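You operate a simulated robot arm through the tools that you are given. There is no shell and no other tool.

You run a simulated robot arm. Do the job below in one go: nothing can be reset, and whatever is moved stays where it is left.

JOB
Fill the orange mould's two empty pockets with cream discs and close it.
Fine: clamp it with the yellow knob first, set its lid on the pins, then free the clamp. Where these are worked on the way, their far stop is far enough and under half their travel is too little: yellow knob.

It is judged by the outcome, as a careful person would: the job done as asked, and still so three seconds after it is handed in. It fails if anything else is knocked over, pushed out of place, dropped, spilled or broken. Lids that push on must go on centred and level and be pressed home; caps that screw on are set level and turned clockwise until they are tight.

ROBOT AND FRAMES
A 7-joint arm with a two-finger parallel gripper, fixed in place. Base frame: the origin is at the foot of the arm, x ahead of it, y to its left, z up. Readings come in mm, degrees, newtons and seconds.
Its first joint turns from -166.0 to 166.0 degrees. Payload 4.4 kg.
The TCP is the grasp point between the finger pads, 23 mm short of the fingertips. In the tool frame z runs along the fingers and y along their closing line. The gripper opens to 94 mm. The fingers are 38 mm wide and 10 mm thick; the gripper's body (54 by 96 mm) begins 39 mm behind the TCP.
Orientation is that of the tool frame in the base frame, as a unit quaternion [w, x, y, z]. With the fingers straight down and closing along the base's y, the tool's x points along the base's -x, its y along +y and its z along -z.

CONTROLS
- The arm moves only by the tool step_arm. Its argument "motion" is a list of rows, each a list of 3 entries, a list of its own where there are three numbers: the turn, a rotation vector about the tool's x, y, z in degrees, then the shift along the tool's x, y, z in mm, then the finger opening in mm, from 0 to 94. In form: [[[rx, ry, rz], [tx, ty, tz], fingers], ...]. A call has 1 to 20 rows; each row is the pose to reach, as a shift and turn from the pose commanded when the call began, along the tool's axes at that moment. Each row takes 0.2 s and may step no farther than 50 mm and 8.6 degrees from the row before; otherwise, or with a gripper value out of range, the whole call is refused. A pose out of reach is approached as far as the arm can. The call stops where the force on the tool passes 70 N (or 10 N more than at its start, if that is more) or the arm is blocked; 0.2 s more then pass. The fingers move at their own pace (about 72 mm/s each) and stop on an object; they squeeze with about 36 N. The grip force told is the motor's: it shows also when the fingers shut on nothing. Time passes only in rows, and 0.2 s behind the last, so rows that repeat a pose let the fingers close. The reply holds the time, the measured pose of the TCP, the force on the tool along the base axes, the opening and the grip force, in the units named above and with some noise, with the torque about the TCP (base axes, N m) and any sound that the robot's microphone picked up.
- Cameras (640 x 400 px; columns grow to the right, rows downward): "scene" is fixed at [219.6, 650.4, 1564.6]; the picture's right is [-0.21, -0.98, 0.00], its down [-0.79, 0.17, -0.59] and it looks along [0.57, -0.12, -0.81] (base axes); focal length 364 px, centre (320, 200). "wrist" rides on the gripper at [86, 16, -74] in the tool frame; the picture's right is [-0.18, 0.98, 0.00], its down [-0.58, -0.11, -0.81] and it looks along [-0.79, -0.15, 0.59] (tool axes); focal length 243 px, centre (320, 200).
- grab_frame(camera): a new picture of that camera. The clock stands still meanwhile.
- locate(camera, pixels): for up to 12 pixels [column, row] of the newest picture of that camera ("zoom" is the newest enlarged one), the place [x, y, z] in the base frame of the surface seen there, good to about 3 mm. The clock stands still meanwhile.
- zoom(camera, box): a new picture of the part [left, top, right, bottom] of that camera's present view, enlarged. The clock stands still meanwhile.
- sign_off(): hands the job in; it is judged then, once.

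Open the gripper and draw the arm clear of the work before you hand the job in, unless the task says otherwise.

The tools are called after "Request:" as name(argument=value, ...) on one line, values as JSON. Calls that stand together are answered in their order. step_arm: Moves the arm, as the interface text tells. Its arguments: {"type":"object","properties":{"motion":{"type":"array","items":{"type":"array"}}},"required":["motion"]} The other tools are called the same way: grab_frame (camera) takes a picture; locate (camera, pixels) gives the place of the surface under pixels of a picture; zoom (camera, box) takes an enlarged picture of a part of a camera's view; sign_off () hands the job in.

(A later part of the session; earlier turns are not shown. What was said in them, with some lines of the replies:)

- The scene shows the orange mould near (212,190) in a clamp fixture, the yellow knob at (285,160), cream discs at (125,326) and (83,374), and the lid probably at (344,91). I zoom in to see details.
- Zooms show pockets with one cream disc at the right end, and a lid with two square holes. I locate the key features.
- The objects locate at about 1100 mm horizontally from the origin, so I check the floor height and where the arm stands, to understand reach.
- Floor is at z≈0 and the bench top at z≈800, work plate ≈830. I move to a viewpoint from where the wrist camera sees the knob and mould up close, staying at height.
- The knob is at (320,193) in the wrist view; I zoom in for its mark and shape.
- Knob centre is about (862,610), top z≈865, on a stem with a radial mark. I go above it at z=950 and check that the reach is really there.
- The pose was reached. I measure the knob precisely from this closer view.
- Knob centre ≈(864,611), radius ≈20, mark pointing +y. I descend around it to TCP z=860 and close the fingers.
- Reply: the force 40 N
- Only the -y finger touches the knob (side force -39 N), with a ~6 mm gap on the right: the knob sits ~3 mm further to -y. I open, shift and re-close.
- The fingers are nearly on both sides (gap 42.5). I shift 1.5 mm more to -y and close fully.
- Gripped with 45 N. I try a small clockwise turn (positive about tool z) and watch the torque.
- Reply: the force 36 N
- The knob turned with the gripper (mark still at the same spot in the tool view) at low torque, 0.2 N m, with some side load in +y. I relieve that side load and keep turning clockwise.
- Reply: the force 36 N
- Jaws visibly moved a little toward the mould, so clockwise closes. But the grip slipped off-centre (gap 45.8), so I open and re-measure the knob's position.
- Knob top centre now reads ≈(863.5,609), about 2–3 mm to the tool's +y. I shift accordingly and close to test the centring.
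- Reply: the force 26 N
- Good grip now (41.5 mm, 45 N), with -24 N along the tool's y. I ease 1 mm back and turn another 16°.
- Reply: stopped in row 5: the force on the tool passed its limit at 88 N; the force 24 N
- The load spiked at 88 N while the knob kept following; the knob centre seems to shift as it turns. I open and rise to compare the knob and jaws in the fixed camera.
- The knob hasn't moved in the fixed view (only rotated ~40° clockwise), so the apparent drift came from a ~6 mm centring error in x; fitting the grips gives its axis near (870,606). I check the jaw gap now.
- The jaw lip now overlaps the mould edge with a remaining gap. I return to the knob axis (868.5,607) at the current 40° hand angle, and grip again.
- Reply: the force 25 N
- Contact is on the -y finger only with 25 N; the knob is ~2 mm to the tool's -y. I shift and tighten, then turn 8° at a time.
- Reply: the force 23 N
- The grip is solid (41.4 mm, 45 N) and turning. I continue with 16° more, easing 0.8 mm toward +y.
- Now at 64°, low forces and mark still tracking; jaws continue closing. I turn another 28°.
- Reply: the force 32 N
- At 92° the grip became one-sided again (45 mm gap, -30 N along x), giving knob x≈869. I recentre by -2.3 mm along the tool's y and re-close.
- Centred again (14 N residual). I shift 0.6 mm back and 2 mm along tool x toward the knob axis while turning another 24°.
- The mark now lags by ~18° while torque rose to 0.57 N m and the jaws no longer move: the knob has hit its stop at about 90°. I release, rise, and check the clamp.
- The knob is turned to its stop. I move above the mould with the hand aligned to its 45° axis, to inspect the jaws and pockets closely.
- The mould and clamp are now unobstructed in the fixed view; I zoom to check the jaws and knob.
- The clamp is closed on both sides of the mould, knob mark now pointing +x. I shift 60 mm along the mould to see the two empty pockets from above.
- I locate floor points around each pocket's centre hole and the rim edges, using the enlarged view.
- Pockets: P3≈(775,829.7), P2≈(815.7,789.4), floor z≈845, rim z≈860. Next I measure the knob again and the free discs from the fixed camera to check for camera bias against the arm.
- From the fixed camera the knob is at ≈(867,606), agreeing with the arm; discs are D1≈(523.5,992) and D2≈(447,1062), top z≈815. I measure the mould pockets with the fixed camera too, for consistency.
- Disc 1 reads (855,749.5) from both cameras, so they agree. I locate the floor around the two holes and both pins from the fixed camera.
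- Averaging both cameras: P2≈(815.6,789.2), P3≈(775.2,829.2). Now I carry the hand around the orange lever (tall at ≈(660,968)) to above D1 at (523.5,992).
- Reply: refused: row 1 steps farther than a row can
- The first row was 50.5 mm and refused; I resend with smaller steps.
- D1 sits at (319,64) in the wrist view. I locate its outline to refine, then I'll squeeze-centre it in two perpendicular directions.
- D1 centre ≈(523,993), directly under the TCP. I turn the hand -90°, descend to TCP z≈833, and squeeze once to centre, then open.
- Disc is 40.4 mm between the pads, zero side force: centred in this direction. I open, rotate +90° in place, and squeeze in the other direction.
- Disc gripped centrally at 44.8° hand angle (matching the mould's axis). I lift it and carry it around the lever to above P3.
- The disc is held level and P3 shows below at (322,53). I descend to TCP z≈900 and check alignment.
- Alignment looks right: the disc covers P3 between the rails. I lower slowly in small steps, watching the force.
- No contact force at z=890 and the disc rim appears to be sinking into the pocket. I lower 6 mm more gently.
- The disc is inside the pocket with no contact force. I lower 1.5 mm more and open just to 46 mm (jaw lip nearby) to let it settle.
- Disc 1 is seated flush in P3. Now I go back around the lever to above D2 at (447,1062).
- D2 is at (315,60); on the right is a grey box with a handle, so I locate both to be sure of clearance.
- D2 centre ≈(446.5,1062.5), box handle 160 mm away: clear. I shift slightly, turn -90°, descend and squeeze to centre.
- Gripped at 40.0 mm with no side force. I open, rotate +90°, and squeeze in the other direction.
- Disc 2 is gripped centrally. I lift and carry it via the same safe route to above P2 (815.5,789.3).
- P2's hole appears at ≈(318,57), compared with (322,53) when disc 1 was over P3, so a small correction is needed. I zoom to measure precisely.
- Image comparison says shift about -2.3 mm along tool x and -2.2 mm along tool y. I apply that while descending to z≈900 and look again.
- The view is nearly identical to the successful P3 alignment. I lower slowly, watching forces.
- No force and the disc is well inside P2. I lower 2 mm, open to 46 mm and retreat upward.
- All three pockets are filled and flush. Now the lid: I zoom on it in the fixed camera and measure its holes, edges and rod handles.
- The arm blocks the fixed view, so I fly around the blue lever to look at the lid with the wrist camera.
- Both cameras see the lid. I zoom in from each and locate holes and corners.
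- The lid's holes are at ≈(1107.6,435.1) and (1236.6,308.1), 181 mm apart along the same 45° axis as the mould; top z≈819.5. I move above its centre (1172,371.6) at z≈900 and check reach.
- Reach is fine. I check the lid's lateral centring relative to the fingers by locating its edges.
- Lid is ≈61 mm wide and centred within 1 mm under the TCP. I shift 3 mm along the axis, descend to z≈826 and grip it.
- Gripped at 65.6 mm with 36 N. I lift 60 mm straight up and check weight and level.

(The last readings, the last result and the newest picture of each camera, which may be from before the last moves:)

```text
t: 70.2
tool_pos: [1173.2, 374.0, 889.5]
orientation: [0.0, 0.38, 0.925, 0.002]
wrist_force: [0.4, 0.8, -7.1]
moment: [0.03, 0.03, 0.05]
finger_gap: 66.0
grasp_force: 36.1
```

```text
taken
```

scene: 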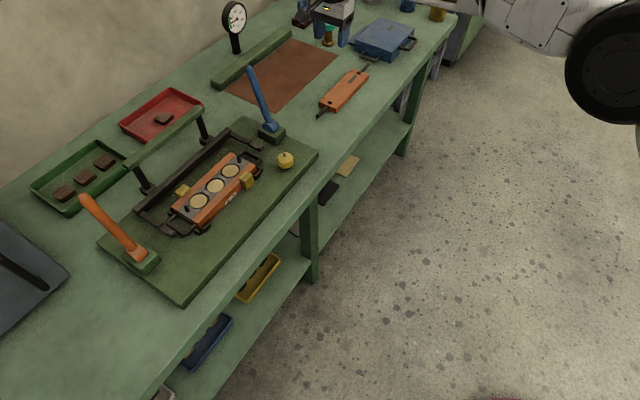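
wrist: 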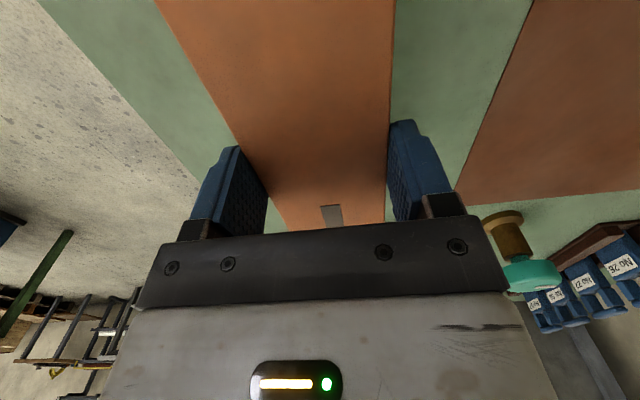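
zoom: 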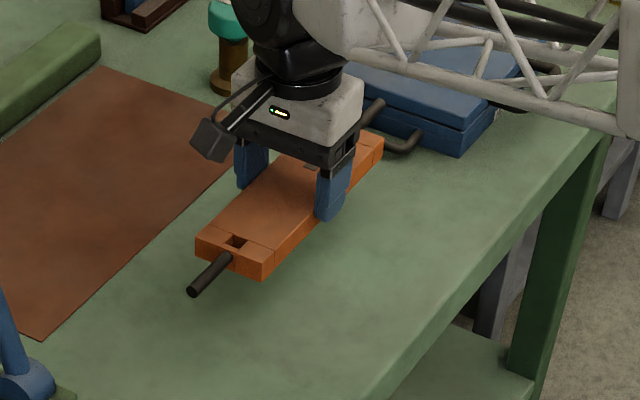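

Lid weighs ~7 N, hangs level with negligible moment. While the arm is away from the mould, I measure jaw lips, rails and pins in the fixed camera.

Request:
zoom(camera="scene", box=[212, 145, 276, 195])

Request:
locate(camera="zoom", pixels=[[210, 30], [222, 85], [170, 120], [300, 130], [325, 185], [345, 165], [372, 190], [390, 240], [290, 245], [245, 90], [200, 100], [370, 110]])

Request:
zoom(camera="scene", box=[164, 170, 228, 220])

```text
8.00 times, centred on (244, 170) of scene
```

zoom: 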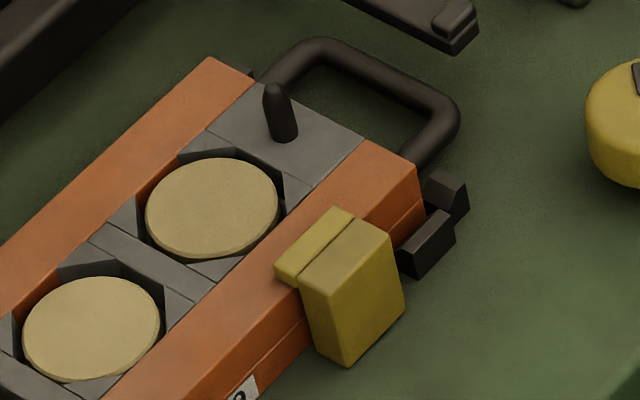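

```text
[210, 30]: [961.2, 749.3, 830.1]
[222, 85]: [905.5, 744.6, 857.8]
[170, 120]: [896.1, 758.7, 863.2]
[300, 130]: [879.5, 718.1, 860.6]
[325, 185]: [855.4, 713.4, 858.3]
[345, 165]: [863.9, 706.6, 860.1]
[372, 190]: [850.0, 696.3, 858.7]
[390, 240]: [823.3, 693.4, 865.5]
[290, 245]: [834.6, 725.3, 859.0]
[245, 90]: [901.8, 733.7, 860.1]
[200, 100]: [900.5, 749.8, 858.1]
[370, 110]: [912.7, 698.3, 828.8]
```

```text
8.00 times, centred on (196, 195) of scene
```

zoom: 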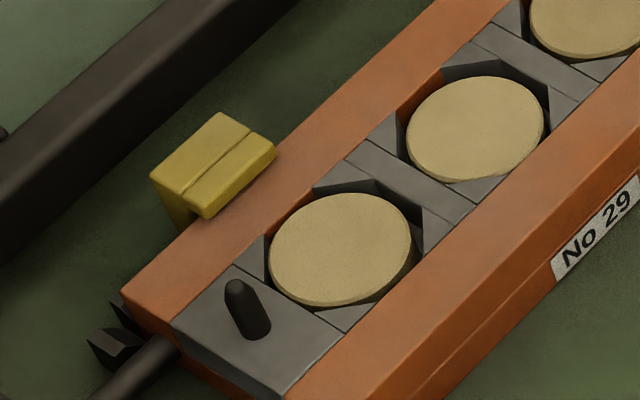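

I locate the back jaw lip, pin 2 and mould edges in this zoom.

Request:
locate(camera="zoom", pixels=[[264, 152], [212, 202], [236, 177], [190, 165], [235, 287], [250, 320], [255, 333], [220, 320], [285, 330], [280, 190], [150, 285], [340, 375]])

Request:
zoom(camera="scene", box=[228, 150, 268, 182])

Request:
locate(camera="zoom", pixels=[[190, 90], [200, 130], [213, 140], [160, 130], [330, 140], [310, 190], [220, 265], [260, 240], [290, 220], [390, 200]])

```text
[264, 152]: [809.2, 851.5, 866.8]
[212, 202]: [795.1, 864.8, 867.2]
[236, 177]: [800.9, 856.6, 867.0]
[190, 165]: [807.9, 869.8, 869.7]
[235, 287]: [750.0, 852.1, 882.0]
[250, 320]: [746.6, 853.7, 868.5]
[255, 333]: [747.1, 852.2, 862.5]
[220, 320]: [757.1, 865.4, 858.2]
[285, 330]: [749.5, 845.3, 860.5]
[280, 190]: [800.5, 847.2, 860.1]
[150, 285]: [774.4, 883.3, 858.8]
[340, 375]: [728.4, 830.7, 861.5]
```

```text
12.50 times, centred on (248, 166) of scene
```

zoom: 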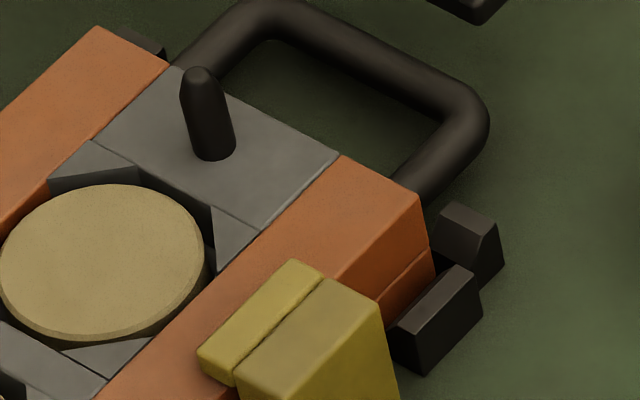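

```text
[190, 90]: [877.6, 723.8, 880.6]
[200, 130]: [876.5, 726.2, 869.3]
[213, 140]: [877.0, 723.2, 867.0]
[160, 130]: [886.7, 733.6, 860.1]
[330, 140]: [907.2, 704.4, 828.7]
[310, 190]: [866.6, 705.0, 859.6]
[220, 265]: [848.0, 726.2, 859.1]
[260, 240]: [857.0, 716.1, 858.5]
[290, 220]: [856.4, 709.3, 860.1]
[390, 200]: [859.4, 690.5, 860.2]
```

Pins' axes: ≈(881,724.8) and (751.3,854.2), mid (816,789.5); jaw lips leave ≈37 mm each side versus lid half-width 33. Now I measure the near lid hole relative to the hand in the fixed camera.

Request:
zoom(camera="scene", box=[316, 66, 364, 96])

Request:
zoom(camera="scene", box=[340, 40, 388, 70])

```text
13.33 times, centred on (340, 81) of scene
```

zoom: 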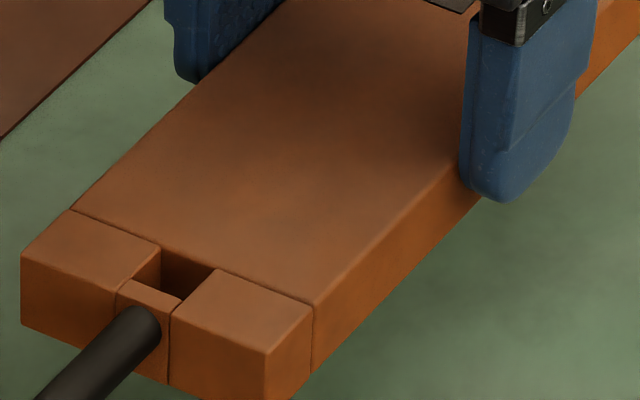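

```text
13.33 times, centred on (364, 55) of scene
```

zoom: 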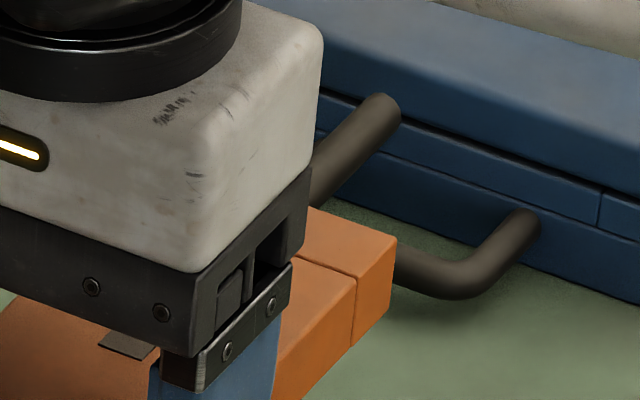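

I locate points along both ends of the lid, to get its centre relative to the TCP.

Request:
locate(camera="zoom", pixels=[[393, 240], [380, 235], [370, 230], [360, 226], [350, 222], [340, 218], [330, 214], [352, 276], [340, 270], [330, 265], [388, 245], [376, 255]])

Request:
zoom(camera="scene", box=[316, 66, 364, 96])

Request:
locate(camera="zoom", pixels=[[28, 255], [60, 267], [90, 279], [190, 318], [220, 330], [250, 343], [75, 212], [120, 231], [235, 275], [270, 289], [305, 303], [150, 243]])

Request:
locate(camera="zoom", pixels=[[158, 244], [217, 265], [190, 298], [122, 272], [150, 285], [190, 250], [200, 290], [140, 262]])

```text
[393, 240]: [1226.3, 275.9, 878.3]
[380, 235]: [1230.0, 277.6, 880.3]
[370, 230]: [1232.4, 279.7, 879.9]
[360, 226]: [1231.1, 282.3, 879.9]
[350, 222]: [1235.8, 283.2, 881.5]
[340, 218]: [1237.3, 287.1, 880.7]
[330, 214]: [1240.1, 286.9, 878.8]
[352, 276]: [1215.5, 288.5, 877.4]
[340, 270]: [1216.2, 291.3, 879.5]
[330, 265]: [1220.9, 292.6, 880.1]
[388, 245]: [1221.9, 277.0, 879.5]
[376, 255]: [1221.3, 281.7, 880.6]
```

```text
13.33 times, centred on (340, 81) of scene
```

zoom: 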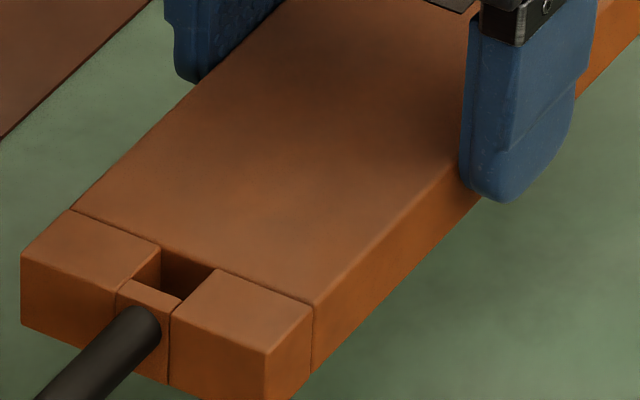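

```text
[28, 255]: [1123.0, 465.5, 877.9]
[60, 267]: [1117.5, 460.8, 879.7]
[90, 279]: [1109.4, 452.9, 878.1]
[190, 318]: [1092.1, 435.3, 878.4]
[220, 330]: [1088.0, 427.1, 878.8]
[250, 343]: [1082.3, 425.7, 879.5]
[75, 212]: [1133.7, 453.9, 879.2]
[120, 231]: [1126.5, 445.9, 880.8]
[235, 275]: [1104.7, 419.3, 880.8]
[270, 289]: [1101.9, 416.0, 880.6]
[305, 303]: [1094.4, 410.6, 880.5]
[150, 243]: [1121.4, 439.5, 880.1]
```

```text
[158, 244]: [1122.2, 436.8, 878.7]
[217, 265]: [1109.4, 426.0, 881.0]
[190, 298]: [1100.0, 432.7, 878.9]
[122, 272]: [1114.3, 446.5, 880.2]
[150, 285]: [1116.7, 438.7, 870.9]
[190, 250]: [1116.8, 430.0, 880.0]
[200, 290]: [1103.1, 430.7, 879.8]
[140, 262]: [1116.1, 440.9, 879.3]
```

Lid centre sits ≈3.4 mm toward -u from the TCP, so the TCP target over the mould is ≈(813.4,792.1). I raise the lid and carry it on the safe path to (640,690,1080).

Request:
step_arm(motion=[[[0, 0, 0], [0, 0, -30], 56], [[0, 0, 0], [0, 0, -60], 56], [[0, 0, 0], [43, -11, -69], 56], [[0, 0, 0], [86, -21, -79], 56], [[0, 0, 0], [129, -32, -88], 56], [[0, 0, 0], [172, -43, -97], 56], [[0, 0, 0], [215, -54, -107], 56], [[0, 0, 0], [258, -64, -116], 56], [[0, 0, 0], [301, -75, -125], 56], [[0, 0, 0], [344, -86, -134], 56], [[0, 0, 0], [386, -97, -144], 56], [[0, 0, 0], [429, -107, -153], 56], [[0, 0, 0], [472, -118, -162], 56], [[0, 0, 0], [515, -129, -172], 56], [[0, 0, 0], [558, -139, -181], 56], [[0, 0, 0], [601, -150, -190], 56], [[0, 0, 0], [601, -150, -190], 56]])

Request:
grab_frame(camera="scene")

```text
t: 73.8
tool_pos: [639.9, 689.4, 1077.5]
orientation: [0.001, 0.381, 0.925, 0.001]
wrist_force: [0.0, -0.2, -7.6]
moment: [0.03, 0.03, -0.03]
finger_gap: 65.8
grasp_force: 35.6
```

```text
taken
```

scene: 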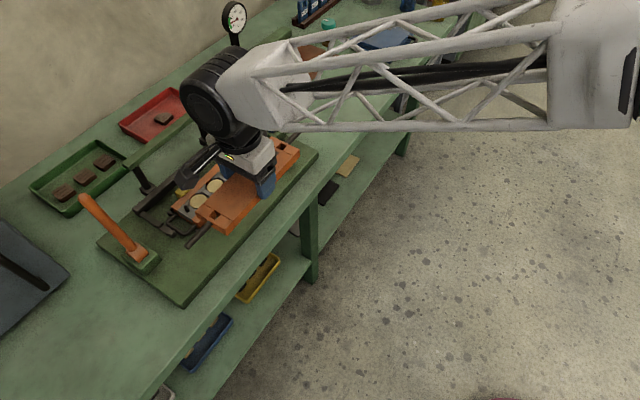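

Lid still firmly held. I bring it over the mould at TCP z≈950.

Request:
step_arm(motion=[[[0, 0, 0], [-8.5, 32.5, 21], 56], [[0, 0, 0], [-17, 65, 42], 56], [[0, 0, 0], [-25.5, 97.5, 64], 56], [[0, 0, 0], [-34, 130, 85], 56], [[0, 0, 0], [-42.5, 162.5, 106], 56], [[0, 0, 0], [-51.2, 195, 127.5], 56], [[0, 0, 0], [-51.2, 195, 127.5], 56]])

Request:
grab_frame(camera="scene")

Request:
zoom(camera="scene", box=[130, 130, 290, 230])

Request:
grab_frame(camera="wrist")

```text
t: 75.5
tool_pos: [816.0, 790.9, 949.6]
orientation: [0.0, 0.38, 0.925, 0.001]
wrist_force: [0.1, -0.1, -8.6]
moment: [0.02, 0.05, -0.02]
finger_gap: 65.6
grasp_force: 35.8
```

```text
taken
```

scene: 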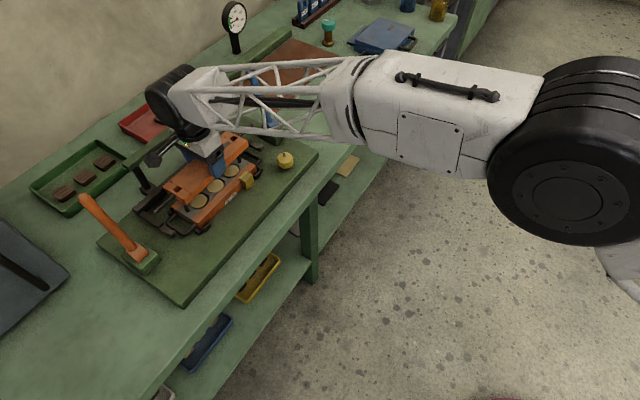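

```text
4.00 times, centred on (210, 180) of scene
```

zoom: 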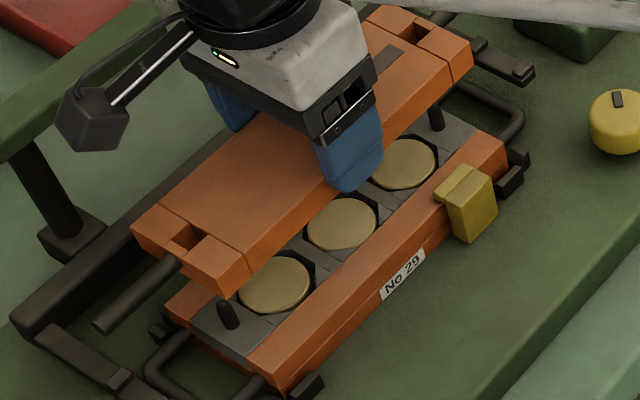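

```text
taken
```

wrist: 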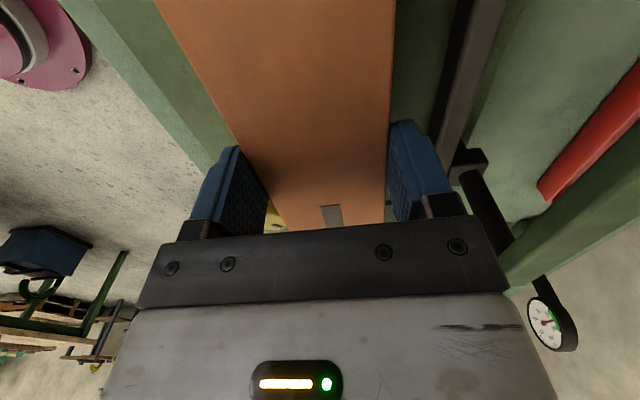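

Both lid holes are visible in the fixed view. I zoom on each and locate points around them to get their positions relative to the pins.

Request:
zoom(camera="scene", box=[160, 180, 208, 210])

Request:
zoom(camera="scene", box=[212, 126, 260, 156])

```text
13.33 times, centred on (184, 195) of scene
```

zoom: 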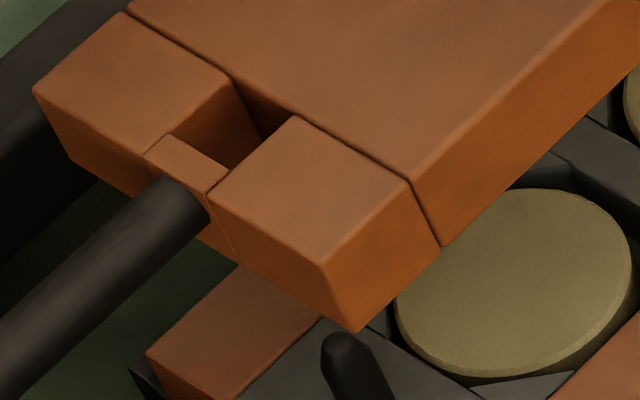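

```text
13.33 times, centred on (236, 141) of scene
```

zoom: 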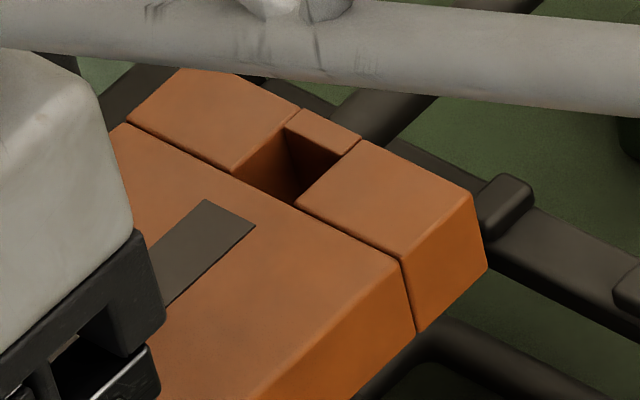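

I locate symmetric points around the far hole, then the near hole.

Request:
locate(camera="zoom", pixels=[[252, 147], [327, 184], [320, 137], [258, 195], [242, 143], [337, 188], [325, 132], [253, 200], [247, 150], [332, 181], [316, 135], [262, 197]])

Request:
zoom(camera="scene", box=[160, 180, 208, 210])

Request:
locate(camera="zoom", pixels=[[193, 103], [269, 147], [269, 91], [193, 159], [186, 99], [276, 151], [273, 86], [189, 164], [189, 107], [273, 143], [264, 89], [198, 161]])

```text
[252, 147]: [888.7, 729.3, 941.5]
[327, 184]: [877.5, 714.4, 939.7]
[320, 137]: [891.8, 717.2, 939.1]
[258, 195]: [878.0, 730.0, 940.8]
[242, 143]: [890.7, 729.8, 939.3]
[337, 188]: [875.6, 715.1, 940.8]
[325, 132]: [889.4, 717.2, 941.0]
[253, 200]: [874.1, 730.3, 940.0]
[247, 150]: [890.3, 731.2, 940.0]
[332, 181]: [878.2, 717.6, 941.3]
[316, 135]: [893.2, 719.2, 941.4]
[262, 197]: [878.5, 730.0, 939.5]
```

```text
13.33 times, centred on (184, 195) of scene
```

zoom: 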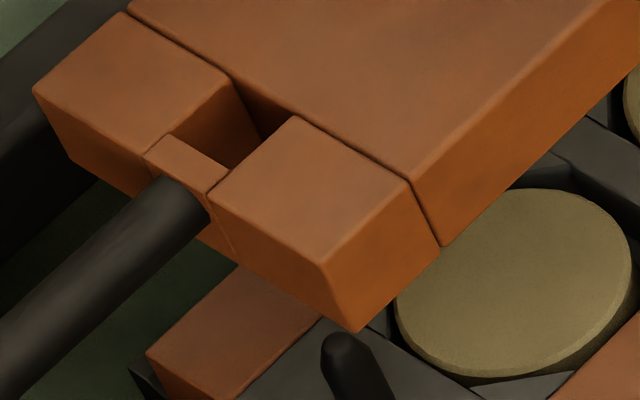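

```text
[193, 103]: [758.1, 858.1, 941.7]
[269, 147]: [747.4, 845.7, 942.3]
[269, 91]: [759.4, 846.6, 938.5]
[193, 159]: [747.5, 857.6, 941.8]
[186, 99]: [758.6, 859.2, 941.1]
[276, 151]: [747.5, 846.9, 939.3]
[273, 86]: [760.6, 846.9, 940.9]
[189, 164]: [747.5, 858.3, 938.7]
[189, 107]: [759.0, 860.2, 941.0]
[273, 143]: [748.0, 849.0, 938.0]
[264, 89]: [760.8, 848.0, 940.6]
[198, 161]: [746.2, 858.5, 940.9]
```

Lid holes: far (883.8,723.4), near (753.4,852.9); pins ≈(880.6,724.3) and (751,853.7). Shift +2.6 mm along tool x and -1 mm along tool y, then lower to just above the pins and look.

Request:
step_arm(motion=[[[0, 0, 0], [2.6, -1, 0], 56], [[0, 0, 0], [2.6, -1, 15], 56], [[0, 0, 0], [2.6, -1, 30], 56], [[0, 0, 0], [2.6, -1, 30], 56]])

Request:
zoom(camera="scene", box=[160, 180, 208, 210])

Request:
zoom(camera="scene", box=[212, 134, 260, 164])

Request:
zoom(camera="scene", box=[130, 130, 290, 230])

```text
t: 76.5
tool_pos: [812.9, 792.1, 919.3]
orientation: [0.0, 0.38, 0.925, 0.001]
wrist_force: [-0.1, 0.3, -8.5]
moment: [0.04, 0.03, 0.01]
finger_gap: 65.7
grasp_force: 36.0
```

```text
13.33 times, centred on (184, 195) of scene
```

zoom: 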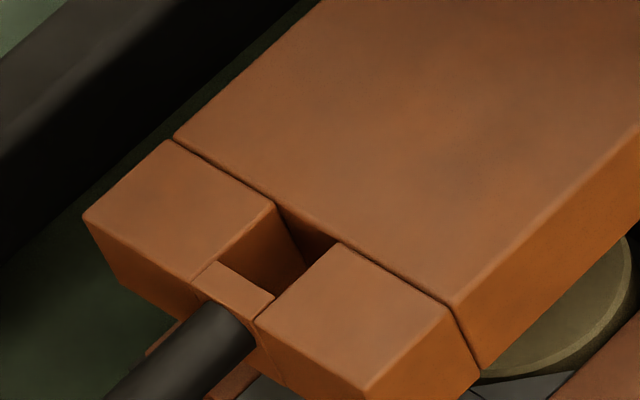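

```text
13.33 times, centred on (236, 149) of scene
```

zoom: 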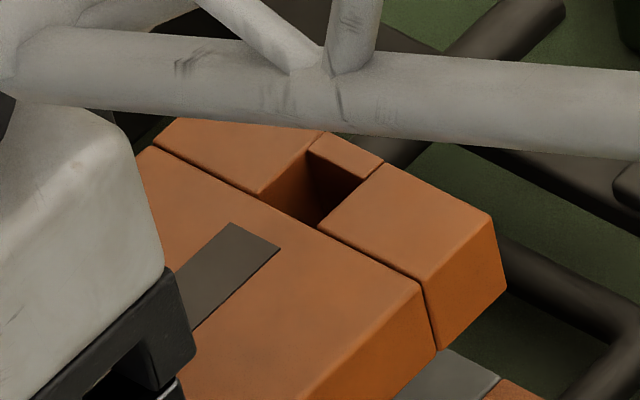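

```text
4.00 times, centred on (210, 180) of scene
```

zoom: 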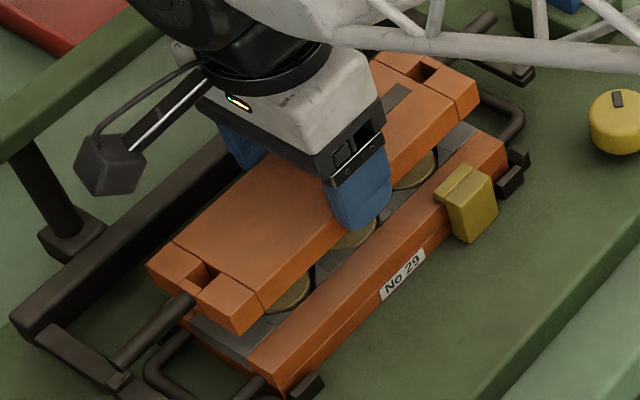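

Position matches the target (813,792). I lower in 3–4 mm steps to TCP z≈904, where the pins should be in the holes, watching for contact.

Request:
step_arm(motion=[[[0, 0, 0], [0, 0, 4], 56], [[0, 0, 0], [0, 0, 8], 56], [[0, 0, 0], [0, 0, 12], 56], [[0, 0, 0], [0, 0, 15], 56], [[0, 0, 0], [0, 0, 15], 56]])

Request:
zoom(camera="scene", box=[160, 185, 208, 215])

Request:
zoom(camera="scene", box=[212, 134, 260, 164])

```text
t: 77.7
tool_pos: [811.8, 794.2, 905.4]
orientation: [0.001, 0.379, 0.925, 0.001]
wrist_force: [0.1, 0.6, -8.0]
moment: [0.02, 0.02, 0.0]
finger_gap: 65.6
grasp_force: 35.9
```

```text
13.33 times, centred on (184, 200) of scene
```

zoom: 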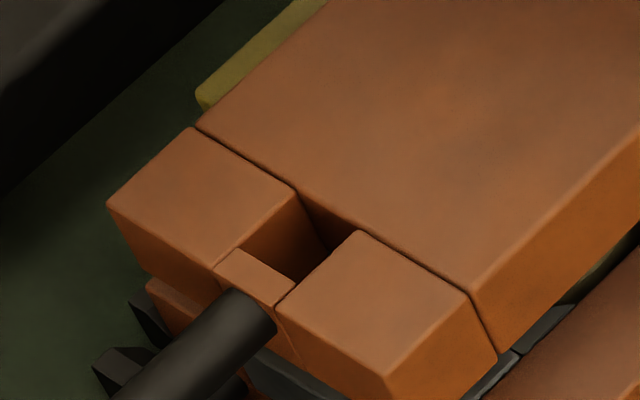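

```text
13.33 times, centred on (236, 149) of scene
```

zoom: 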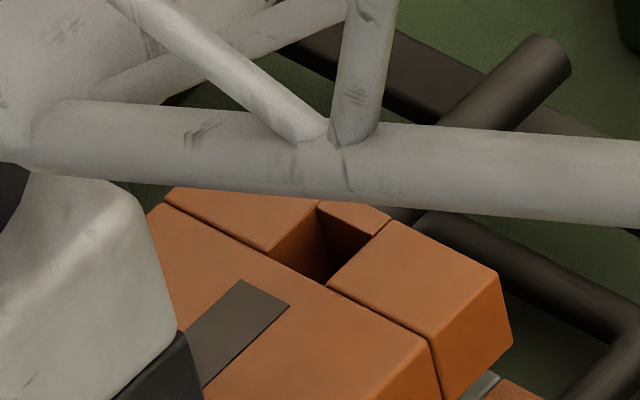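

No contact force at z=905; pins are entering the holes freely. I continue lowering in small steps.

Request:
step_arm(motion=[[[0, 0, 0], [0, 0, 3], 56], [[0, 0, 0], [0, 0, 6], 56], [[0, 0, 0], [0, 0, 8], 56], [[0, 0, 0], [0, 0, 10], 56], [[0, 0, 0], [0, 0, 10], 56]])

Request:
zoom(camera="scene", box=[160, 185, 208, 215])

Request:
zoom(camera="scene", box=[130, 130, 290, 230])

```text
t: 78.8
tool_pos: [811.7, 792.0, 896.3]
orientation: [0.001, 0.38, 0.925, 0.002]
wrist_force: [-0.2, 0.5, -7.7]
moment: [0.04, 0.01, 0.01]
finger_gap: 65.9
grasp_force: 36.3
```

```text
13.33 times, centred on (184, 200) of scene
```

zoom: 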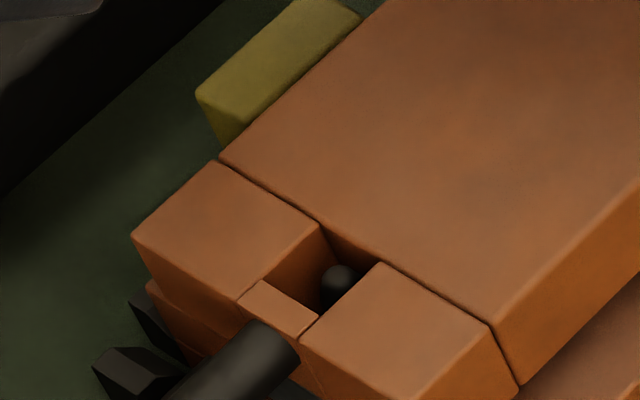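

```text
4.00 times, centred on (210, 180) of scene
```

zoom: 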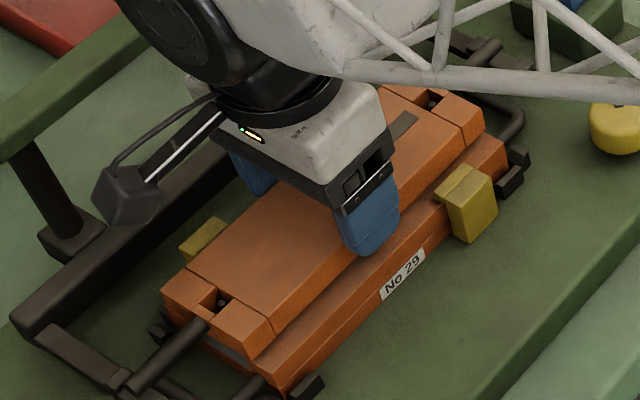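

Pin tips are visible inside both holes, and still no contact. I lower the rest until the lid rests on the mould.

Request:
step_arm(motion=[[[0, 0, 0], [0, 0, 2], 56], [[0, 0, 0], [0, 0, 4], 56], [[0, 0, 0], [0, 0, 5.5], 56], [[0, 0, 0], [0, 0, 6.5], 56], [[0, 0, 0], [0, 0, 6.5], 56]])

Request:
zoom(camera="scene", box=[130, 130, 290, 230])

```text
t: 80.0
tool_pos: [813.2, 792.8, 887.4]
orientation: [0.001, 0.381, 0.925, 0.001]
wrist_force: [4.5, -3.4, -9.3]
moment: [0.12, 0.06, 0.14]
finger_gap: 65.8
grasp_force: 36.2
```

```text
4.00 times, centred on (210, 180) of scene
```

zoom: 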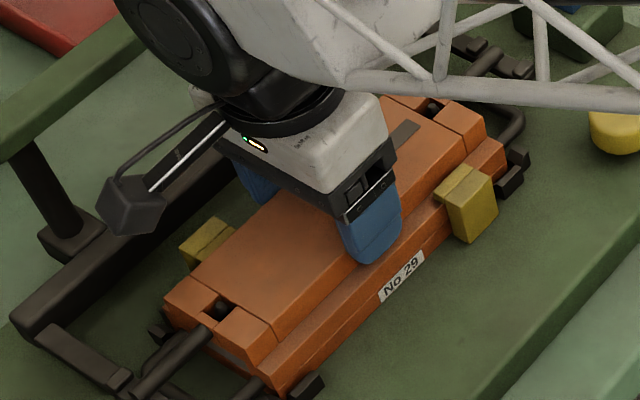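

A light side force of ~5.6 N along -u appears; I look at both pins in the holes.

Request:
zoom(camera="scene", box=[168, 190, 208, 215])

Request:
zoom(camera="scene", box=[216, 144, 256, 169])

```text
16.00 times, centred on (188, 202) of scene
```

zoom: 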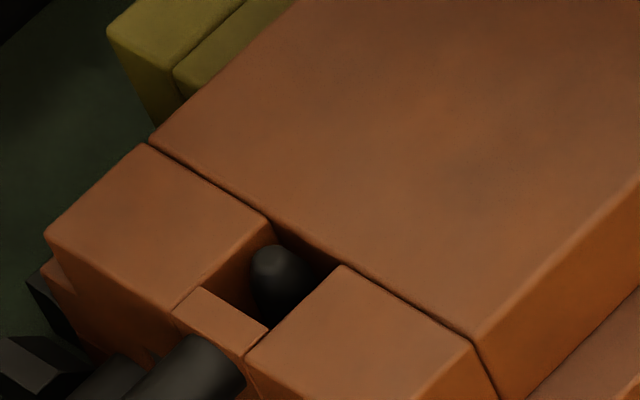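

```text
16.00 times, centred on (236, 156) of scene
```

zoom: 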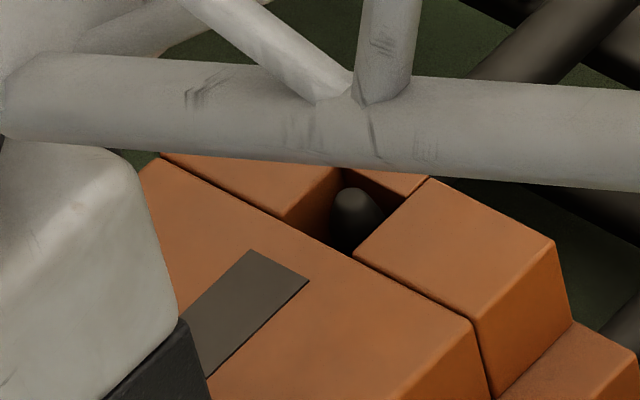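

Both pins sit near the middle of their holes. I continue down 1 mm at a time until the weight transfers.

Request:
step_arm(motion=[[[0, 0, 0], [0, 0, 1], 56], [[0, 0, 0], [0, 0, 2], 56], [[0, 0, 0], [0, 0, 2], 56]])

```text
t: 80.8
tool_pos: [811.5, 793.0, 888.5]
orientation: [0.001, 0.381, 0.925, 0.002]
wrist_force: [4.1, -8.2, 2.7]
moment: [0.09, 0.63, 0.21]
finger_gap: 65.6
grasp_force: 35.9
```

The vertical load has gone to +2.7 N, so the lid is touching down. I check its height and level by locating its top and the mould rim.

Request:
zoom(camera="scene", box=[150, 140, 270, 225])

Request:
locate(camera="zoom", pixels=[[120, 290], [200, 340], [150, 270], [250, 260], [300, 230], [350, 265], [490, 115], [535, 105], [520, 125], [570, 120], [240, 380], [450, 265]])

```text
4.71 times, centred on (210, 182) of scene
```

zoom: 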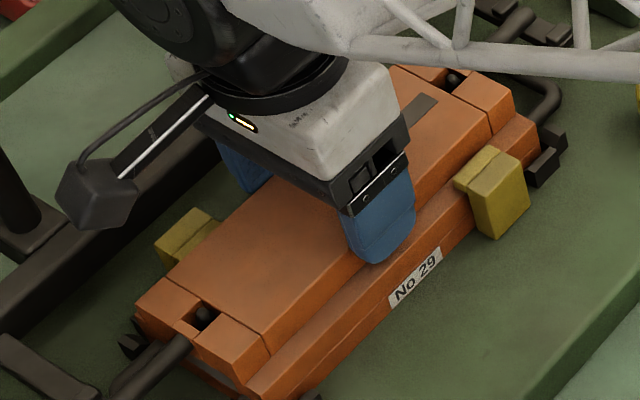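

```text
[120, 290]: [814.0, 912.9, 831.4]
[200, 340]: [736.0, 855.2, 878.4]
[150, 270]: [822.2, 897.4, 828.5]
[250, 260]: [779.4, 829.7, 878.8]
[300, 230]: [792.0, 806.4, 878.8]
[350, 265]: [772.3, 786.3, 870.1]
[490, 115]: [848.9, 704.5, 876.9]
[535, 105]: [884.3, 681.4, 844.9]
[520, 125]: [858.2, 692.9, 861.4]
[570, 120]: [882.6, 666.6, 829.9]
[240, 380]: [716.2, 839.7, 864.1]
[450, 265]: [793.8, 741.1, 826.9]
```

Lid top reads ≈878.5 at both ends (thickness ~19.5 over rim 860): seated level. I press ~1.5 mm gently, then release and rise.

Request:
step_arm(motion=[[[0, 0, 0], [0, 0, 0.8], 56], [[0, 0, 0], [0, 0, 1.5], 56], [[0, 0, 0], [0, 0, 1.5], 56]])

```text
t: 81.7
tool_pos: [811.3, 793.8, 888.0]
orientation: [0.001, 0.38, 0.925, 0.002]
wrist_force: [-2.6, -8.1, 20.2]
moment: [-0.51, 0.48, 0.11]
finger_gap: 65.6
grasp_force: 36.3
```

The lid presses firmly at 20 N without sinking further. I open to 80 mm and rise.

Request:
step_arm(motion=[[[0, 0, 0], [0, 0, -1], 66], [[0, 0, 0], [0, 0, -1], 74], [[0, 0, 0], [0, 0, -1], 80], [[0, 0, 0], [0, 0, -25], 80], [[0, 0, 0], [0, 0, -60], 80], [[0, 0, 0], [0, 0, -100], 80]])

Request:
zoom(camera="scene", box=[130, 130, 290, 230])

Request:
grab_frame(camera="wrist")

```text
t: 83.0
tool_pos: [811.7, 791.9, 986.2]
orientation: [0.0, 0.38, 0.925, 0.0]
wrist_force: [0.3, 0.3, -1.1]
moment: [-0.01, 0.02, 0.01]
finger_gap: 79.8
grasp_force: 0.1
```

```text
4.00 times, centred on (210, 180) of scene
```

zoom: 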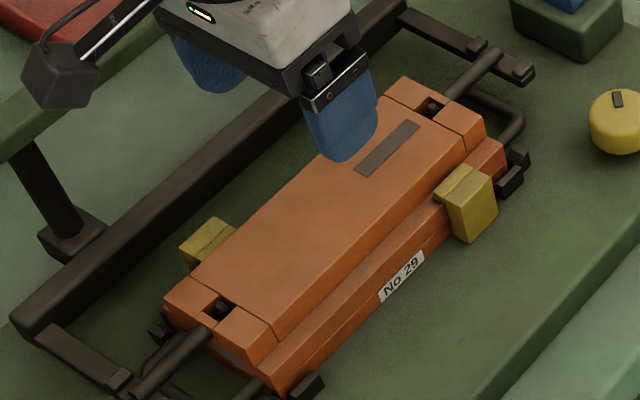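

```text
taken
```

wrist: 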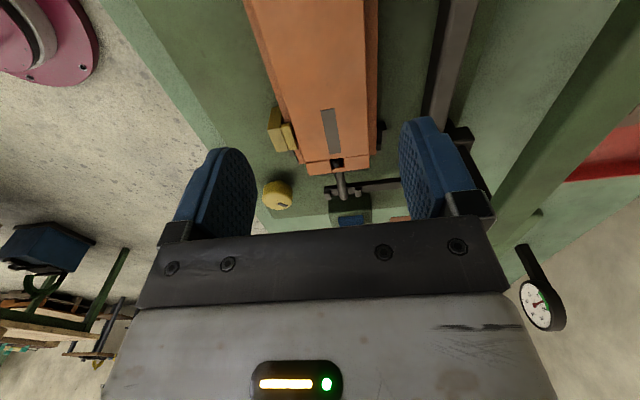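

The lid is level on both pins. Now I free the clamp: move over the knob (868.7,606.3) at the present 45° hand angle and descend around it.

Request:
step_arm(motion=[[[0, 0, 0], [-43, -23, 0], 70], [[0, 0, 0], [-86, -46, 0], 62], [[0, 0, 0], [-128, -69, 0], 62], [[0, 0, 0], [-171, -92, 10], 62], [[0, 0, 0], [-171, -92, 50], 62], [[0, 0, 0], [-171, -92, 90], 62], [[0, 0, 0], [-171, -92, 115], 62], [[0, 0, 0], [-171, -92, 126.5], 62], [[0, 0, 0], [-171, -92, 126.5], 62]])

Request:
zoom(camera="wrist", box=[200, 100, 440, 250])

```text
t: 85.0
tool_pos: [869.6, 608.1, 860.5]
orientation: [0.001, 0.38, 0.925, 0.002]
wrist_force: [-0.9, 0.4, -0.9]
moment: [0.01, 0.03, 0.0]
finger_gap: 62.0
grasp_force: 0.0
```

```text
2.67 times, centred on (320, 175) of wrist
```

zoom: 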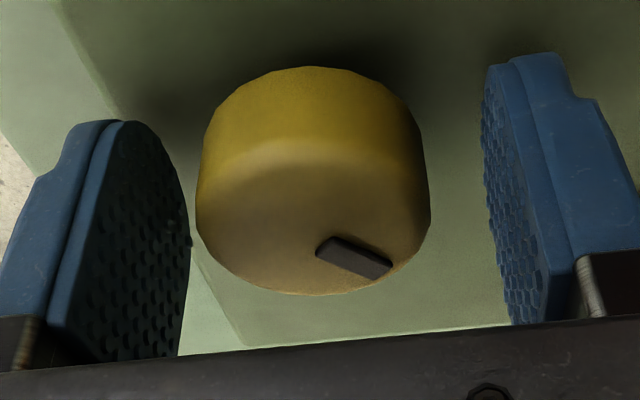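

The knob sits ~2.5 mm to the tool's -y. I shift and close on it.

Request:
step_arm(motion=[[[0, 0, 0], [0, -2.4, 0], 54], [[0, 0, 0], [0, -2.4, 0], 46], [[0, 0, 0], [0, -2.4, 0], 38], [[0, 0, 0], [0, -2.4, 0], 32], [[0, 0, 0], [0, -2.4, 0], 32]])

```text
t: 86.2
tool_pos: [867.5, 606.2, 859.9]
orientation: [0.001, 0.38, 0.925, 0.001]
wrist_force: [18.9, 18.1, -4.5]
moment: [-0.31, -0.13, 0.0]
finger_gap: 43.6
grasp_force: 13.2
```

Slightly overshot (+26 N along tool y, gap 43.6). I shift back 1.5 mm and close fully.

Request:
step_arm(motion=[[[0, 0, 0], [0, 1.6, 0], 40], [[0, 0, 0], [0, 1.6, 0], 32], [[0, 0, 0], [0, 1.6, 0], 32]])

```text
t: 87.0
tool_pos: [869.1, 606.4, 859.1]
orientation: [0.0, 0.38, 0.925, 0.002]
wrist_force: [8.0, 7.1, 2.6]
moment: [-0.4, 0.65, -0.01]
finger_gap: 41.2
grasp_force: 45.1
```

Solid grip (41.2 mm, 45 N). I turn counterclockwise 24°.

Request:
step_arm(motion=[[[0, 0, -4], [0, 0.3, 0], 32], [[0, 0, -8], [0, 0.3, 0], 32], [[0, 0, -12], [0, 0.3, 0], 32], [[0, 0, -16], [0, 0.3, 0], 32], [[0, 0, -20], [0, 0.3, 0], 32], [[0, 0, -24], [0, 0.3, 0], 32]])

Request:
zoom(camera="wrist", box=[200, 100, 440, 250])

Request:
zoom(camera="scene", box=[130, 110, 330, 235])

```text
t: 88.5
tool_pos: [867.5, 605.5, 859.5]
orientation: [0.001, 0.179, 0.984, 0.001]
wrist_force: [-10.6, -9.3, 16.7]
moment: [-0.34, 1.37, -0.02]
finger_gap: 41.2
grasp_force: 45.2
```

```text
2.67 times, centred on (320, 175) of wrist
```

zoom: 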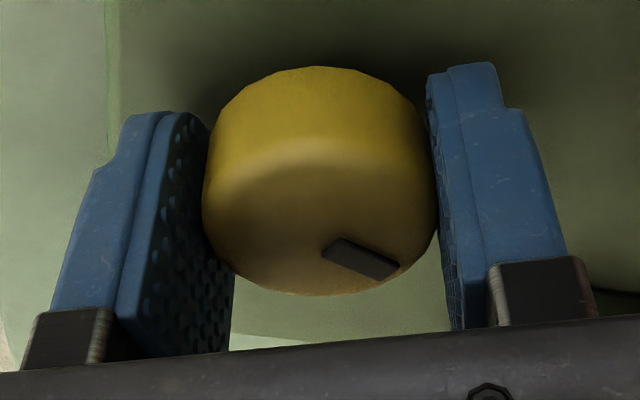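

```text
3.20 times, centred on (230, 172) of scene
```

zoom: 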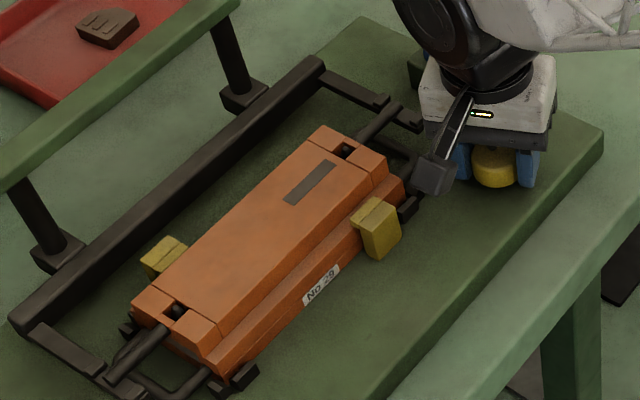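

The knob follows the gripper and the jaws are backing off. I keep turning another 28°, easing 0.5 mm.

Request:
step_arm(motion=[[[0, 0, -4], [0, -0.5, 0], 32], [[0, 0, -8], [0, -0.5, 0], 32], [[0, 0, -12], [0, -0.5, 0], 32], [[0, 0, -16], [0, -0.5, 0], 32], [[0, 0, -20], [0, -0.5, 0], 32], [[0, 0, -24], [0, -0.5, 0], 32]])

Request:
zoom(camera="wrist", box=[200, 100, 440, 250])

```text
t: 89.8
tool_pos: [868.9, 606.5, 859.7]
orientation: [0.002, -0.03, 1.0, 0.001]
wrist_force: [-3.8, 7.3, 14.0]
moment: [0.09, -1.0, 0.03]
finger_gap: 41.1
grasp_force: 44.9
```

```text
2.67 times, centred on (320, 175) of wrist
```

zoom: 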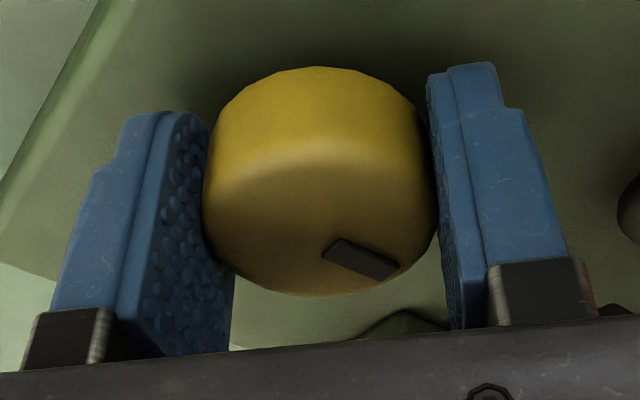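

Perfect tracking with low forces (48° turned back so far). I turn another 44° toward the open stop.

Request:
step_arm(motion=[[[0, 0, -4], [0, 0.3, 0], 32], [[0, 0, -8], [0, 0.3, 0], 32], [[0, 0, -12], [0, 0.3, 0], 32], [[0, 0, -16], [0, 0.3, 0], 32], [[0, 0, -20], [0, 0.3, 0], 32], [[0, 0, -24], [0, 0.3, 0], 32], [[0, 0, -28], [0, 0.3, 0], 32], [[0, 0, -32], [0, 0.3, 0], 32]])

Request:
zoom(camera="wrist", box=[200, 100, 440, 250])

```text
t: 91.7
tool_pos: [868.7, 606.5, 859.1]
orientation: [0.002, -0.303, 0.953, 0.001]
wrist_force: [12.9, 20.5, 7.8]
moment: [0.89, -0.8, 0.0]
finger_gap: 41.2
grasp_force: 45.0
```

```text
2.67 times, centred on (320, 175) of wrist
```

zoom: 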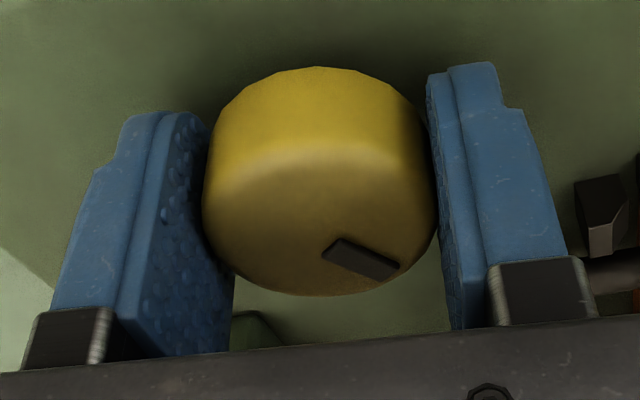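

80° turned back. I turn the last 12° in small steps to the open stop.

Request:
step_arm(motion=[[[0, 0, -4], [0, 0.5, 0], 32], [[0, 0, -8], [0, 0.5, 0], 32], [[0, 0, -11], [0, 0.5, 0], 32], [[0, 0, -11], [0, 0.5, 0], 32]])

Request:
zoom(camera="wrist", box=[200, 100, 440, 250])

Request:
zoom(camera="scene", box=[130, 110, 330, 235])

```text
t: 92.7
tool_pos: [868.5, 607.5, 859.9]
orientation: [0.001, -0.394, 0.919, 0.0]
wrist_force: [6.1, -3.3, 12.3]
moment: [-0.26, 0.33, -0.84]
finger_gap: 41.6
grasp_force: 45.6
```

```text
2.67 times, centred on (320, 175) of wrist
```

zoom: 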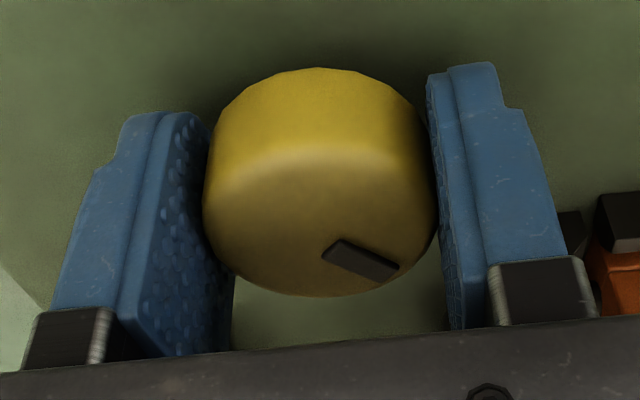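

```text
3.20 times, centred on (230, 172) of scene
```

zoom: 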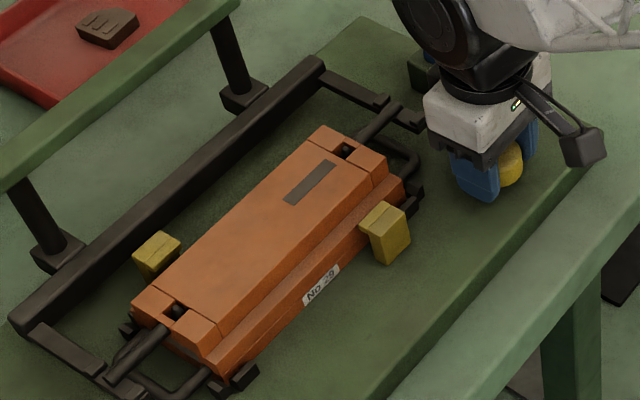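

Torque rose to -0.84 N m (open stop) and the jaws are back at their starting positions. I release, rise and withdraw the arm clear of the work.

Request:
step_arm(motion=[[[0, 0, 1], [0, 0, 0], 50], [[0, 0, 1], [0, 0, 0], 60], [[0, 0, 1], [0, 0, 0], 64], [[0, 0, 1], [0, 0, -40], 64], [[0, 0, 1], [0, 0, -85], 64], [[0, 0, 1], [0, 0, -130], 64], [[0, 0, 8], [40, 0, -150], 80], [[0, 0, 16], [80, 0, -170], 94], [[0, 0, 24], [120, 0, -190], 94], [[0, 0, 32], [160, 0, -210], 94], [[0, 0, 40], [200, 0, -230], 94], [[0, 0, 46], [240, 0, -250], 94], [[0, 0, 46], [285, 0, -260], 94]])

Request:
grab_frame(camera="scene")

Request:
zoom(camera="scene", box=[130, 110, 330, 235])

```text
t: 95.5
tool_pos: [670.8, 399.0, 1116.4]
orientation: [0.001, -0.001, 1.0, 0.001]
wrist_force: [0.0, -1.0, -1.7]
moment: [-0.04, 0.01, 0.0]
finger_gap: 94.2
grasp_force: 0.1
```

```text
taken
```

scene: 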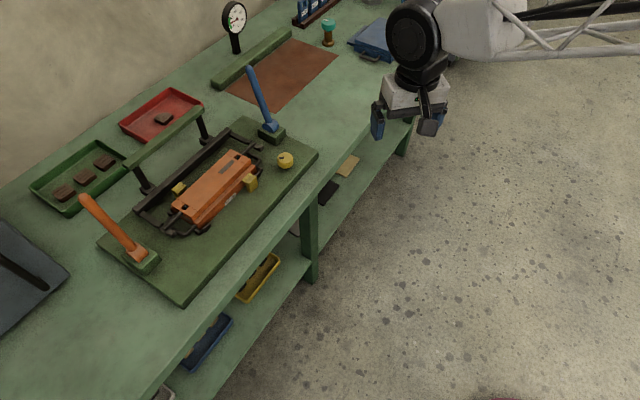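

```text
3.20 times, centred on (230, 172) of scene
```

zoom: 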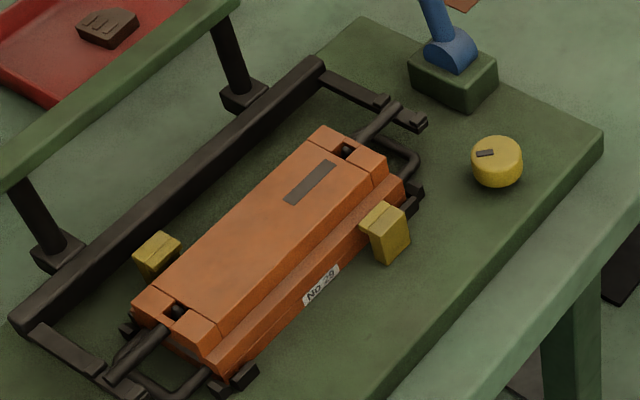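

Everything looks done: lid on both pins, jaws open, knob back at its start mark. One last close check of the lid's level and seating.

Request:
zoom(camera="scene", box=[160, 140, 272, 225])

Request:
locate(camera="zoom", pixels=[[130, 290], [190, 325], [170, 255], [250, 290], [300, 150], [380, 180], [400, 70], [465, 105], [380, 40], [440, 130], [440, 170], [250, 330]])

```text
4.71 times, centred on (216, 182) of scene
```

zoom: 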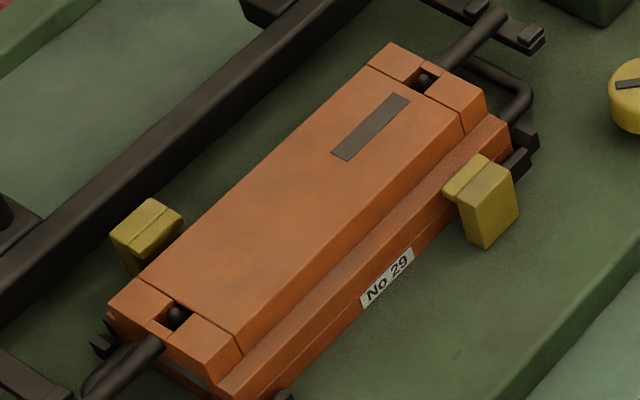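

```text
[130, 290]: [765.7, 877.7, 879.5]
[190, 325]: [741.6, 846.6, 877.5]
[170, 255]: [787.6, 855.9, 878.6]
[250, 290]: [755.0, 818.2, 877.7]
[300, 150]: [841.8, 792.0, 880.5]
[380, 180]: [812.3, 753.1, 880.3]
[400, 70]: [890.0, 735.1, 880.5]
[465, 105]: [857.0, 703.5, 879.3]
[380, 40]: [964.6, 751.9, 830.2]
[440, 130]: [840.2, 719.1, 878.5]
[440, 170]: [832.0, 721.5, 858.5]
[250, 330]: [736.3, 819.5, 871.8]
```

The lid's top reads 877.5–880.5 mm all over (level), both pins stand in their holes, the clamp is open, the gripper is open and clear. I hand the job in.

Request:
sign_off()

```text
The job is handed in.
```

The orange mould is filled and closed, and I've handed the job in.

- **Clamping:** I turned the yellow knob about 90° clockwise to its stop, and both jaws closed on the mould.
- **Filling:** both cream discs are seated flush in the two empty pockets.
- **Lid:** it sits level on both pins. Its top reads 877.5–880.5 mm at every point I checked, within the camera's 3 mm accuracy. I pressed it down with about 20 N and it sank no further.
- **Freeing the clamp:** I turned the knob back to its open stop. The jaws returned to where they started.

Nothing else on the bench looked moved or knocked in the last pictures. The gripper is open and the arm is clear of the work.

The lid went on facing the way it lay on the bench. Its holes and the pins looked symmetric, and I saw no mark calling for the other direction.
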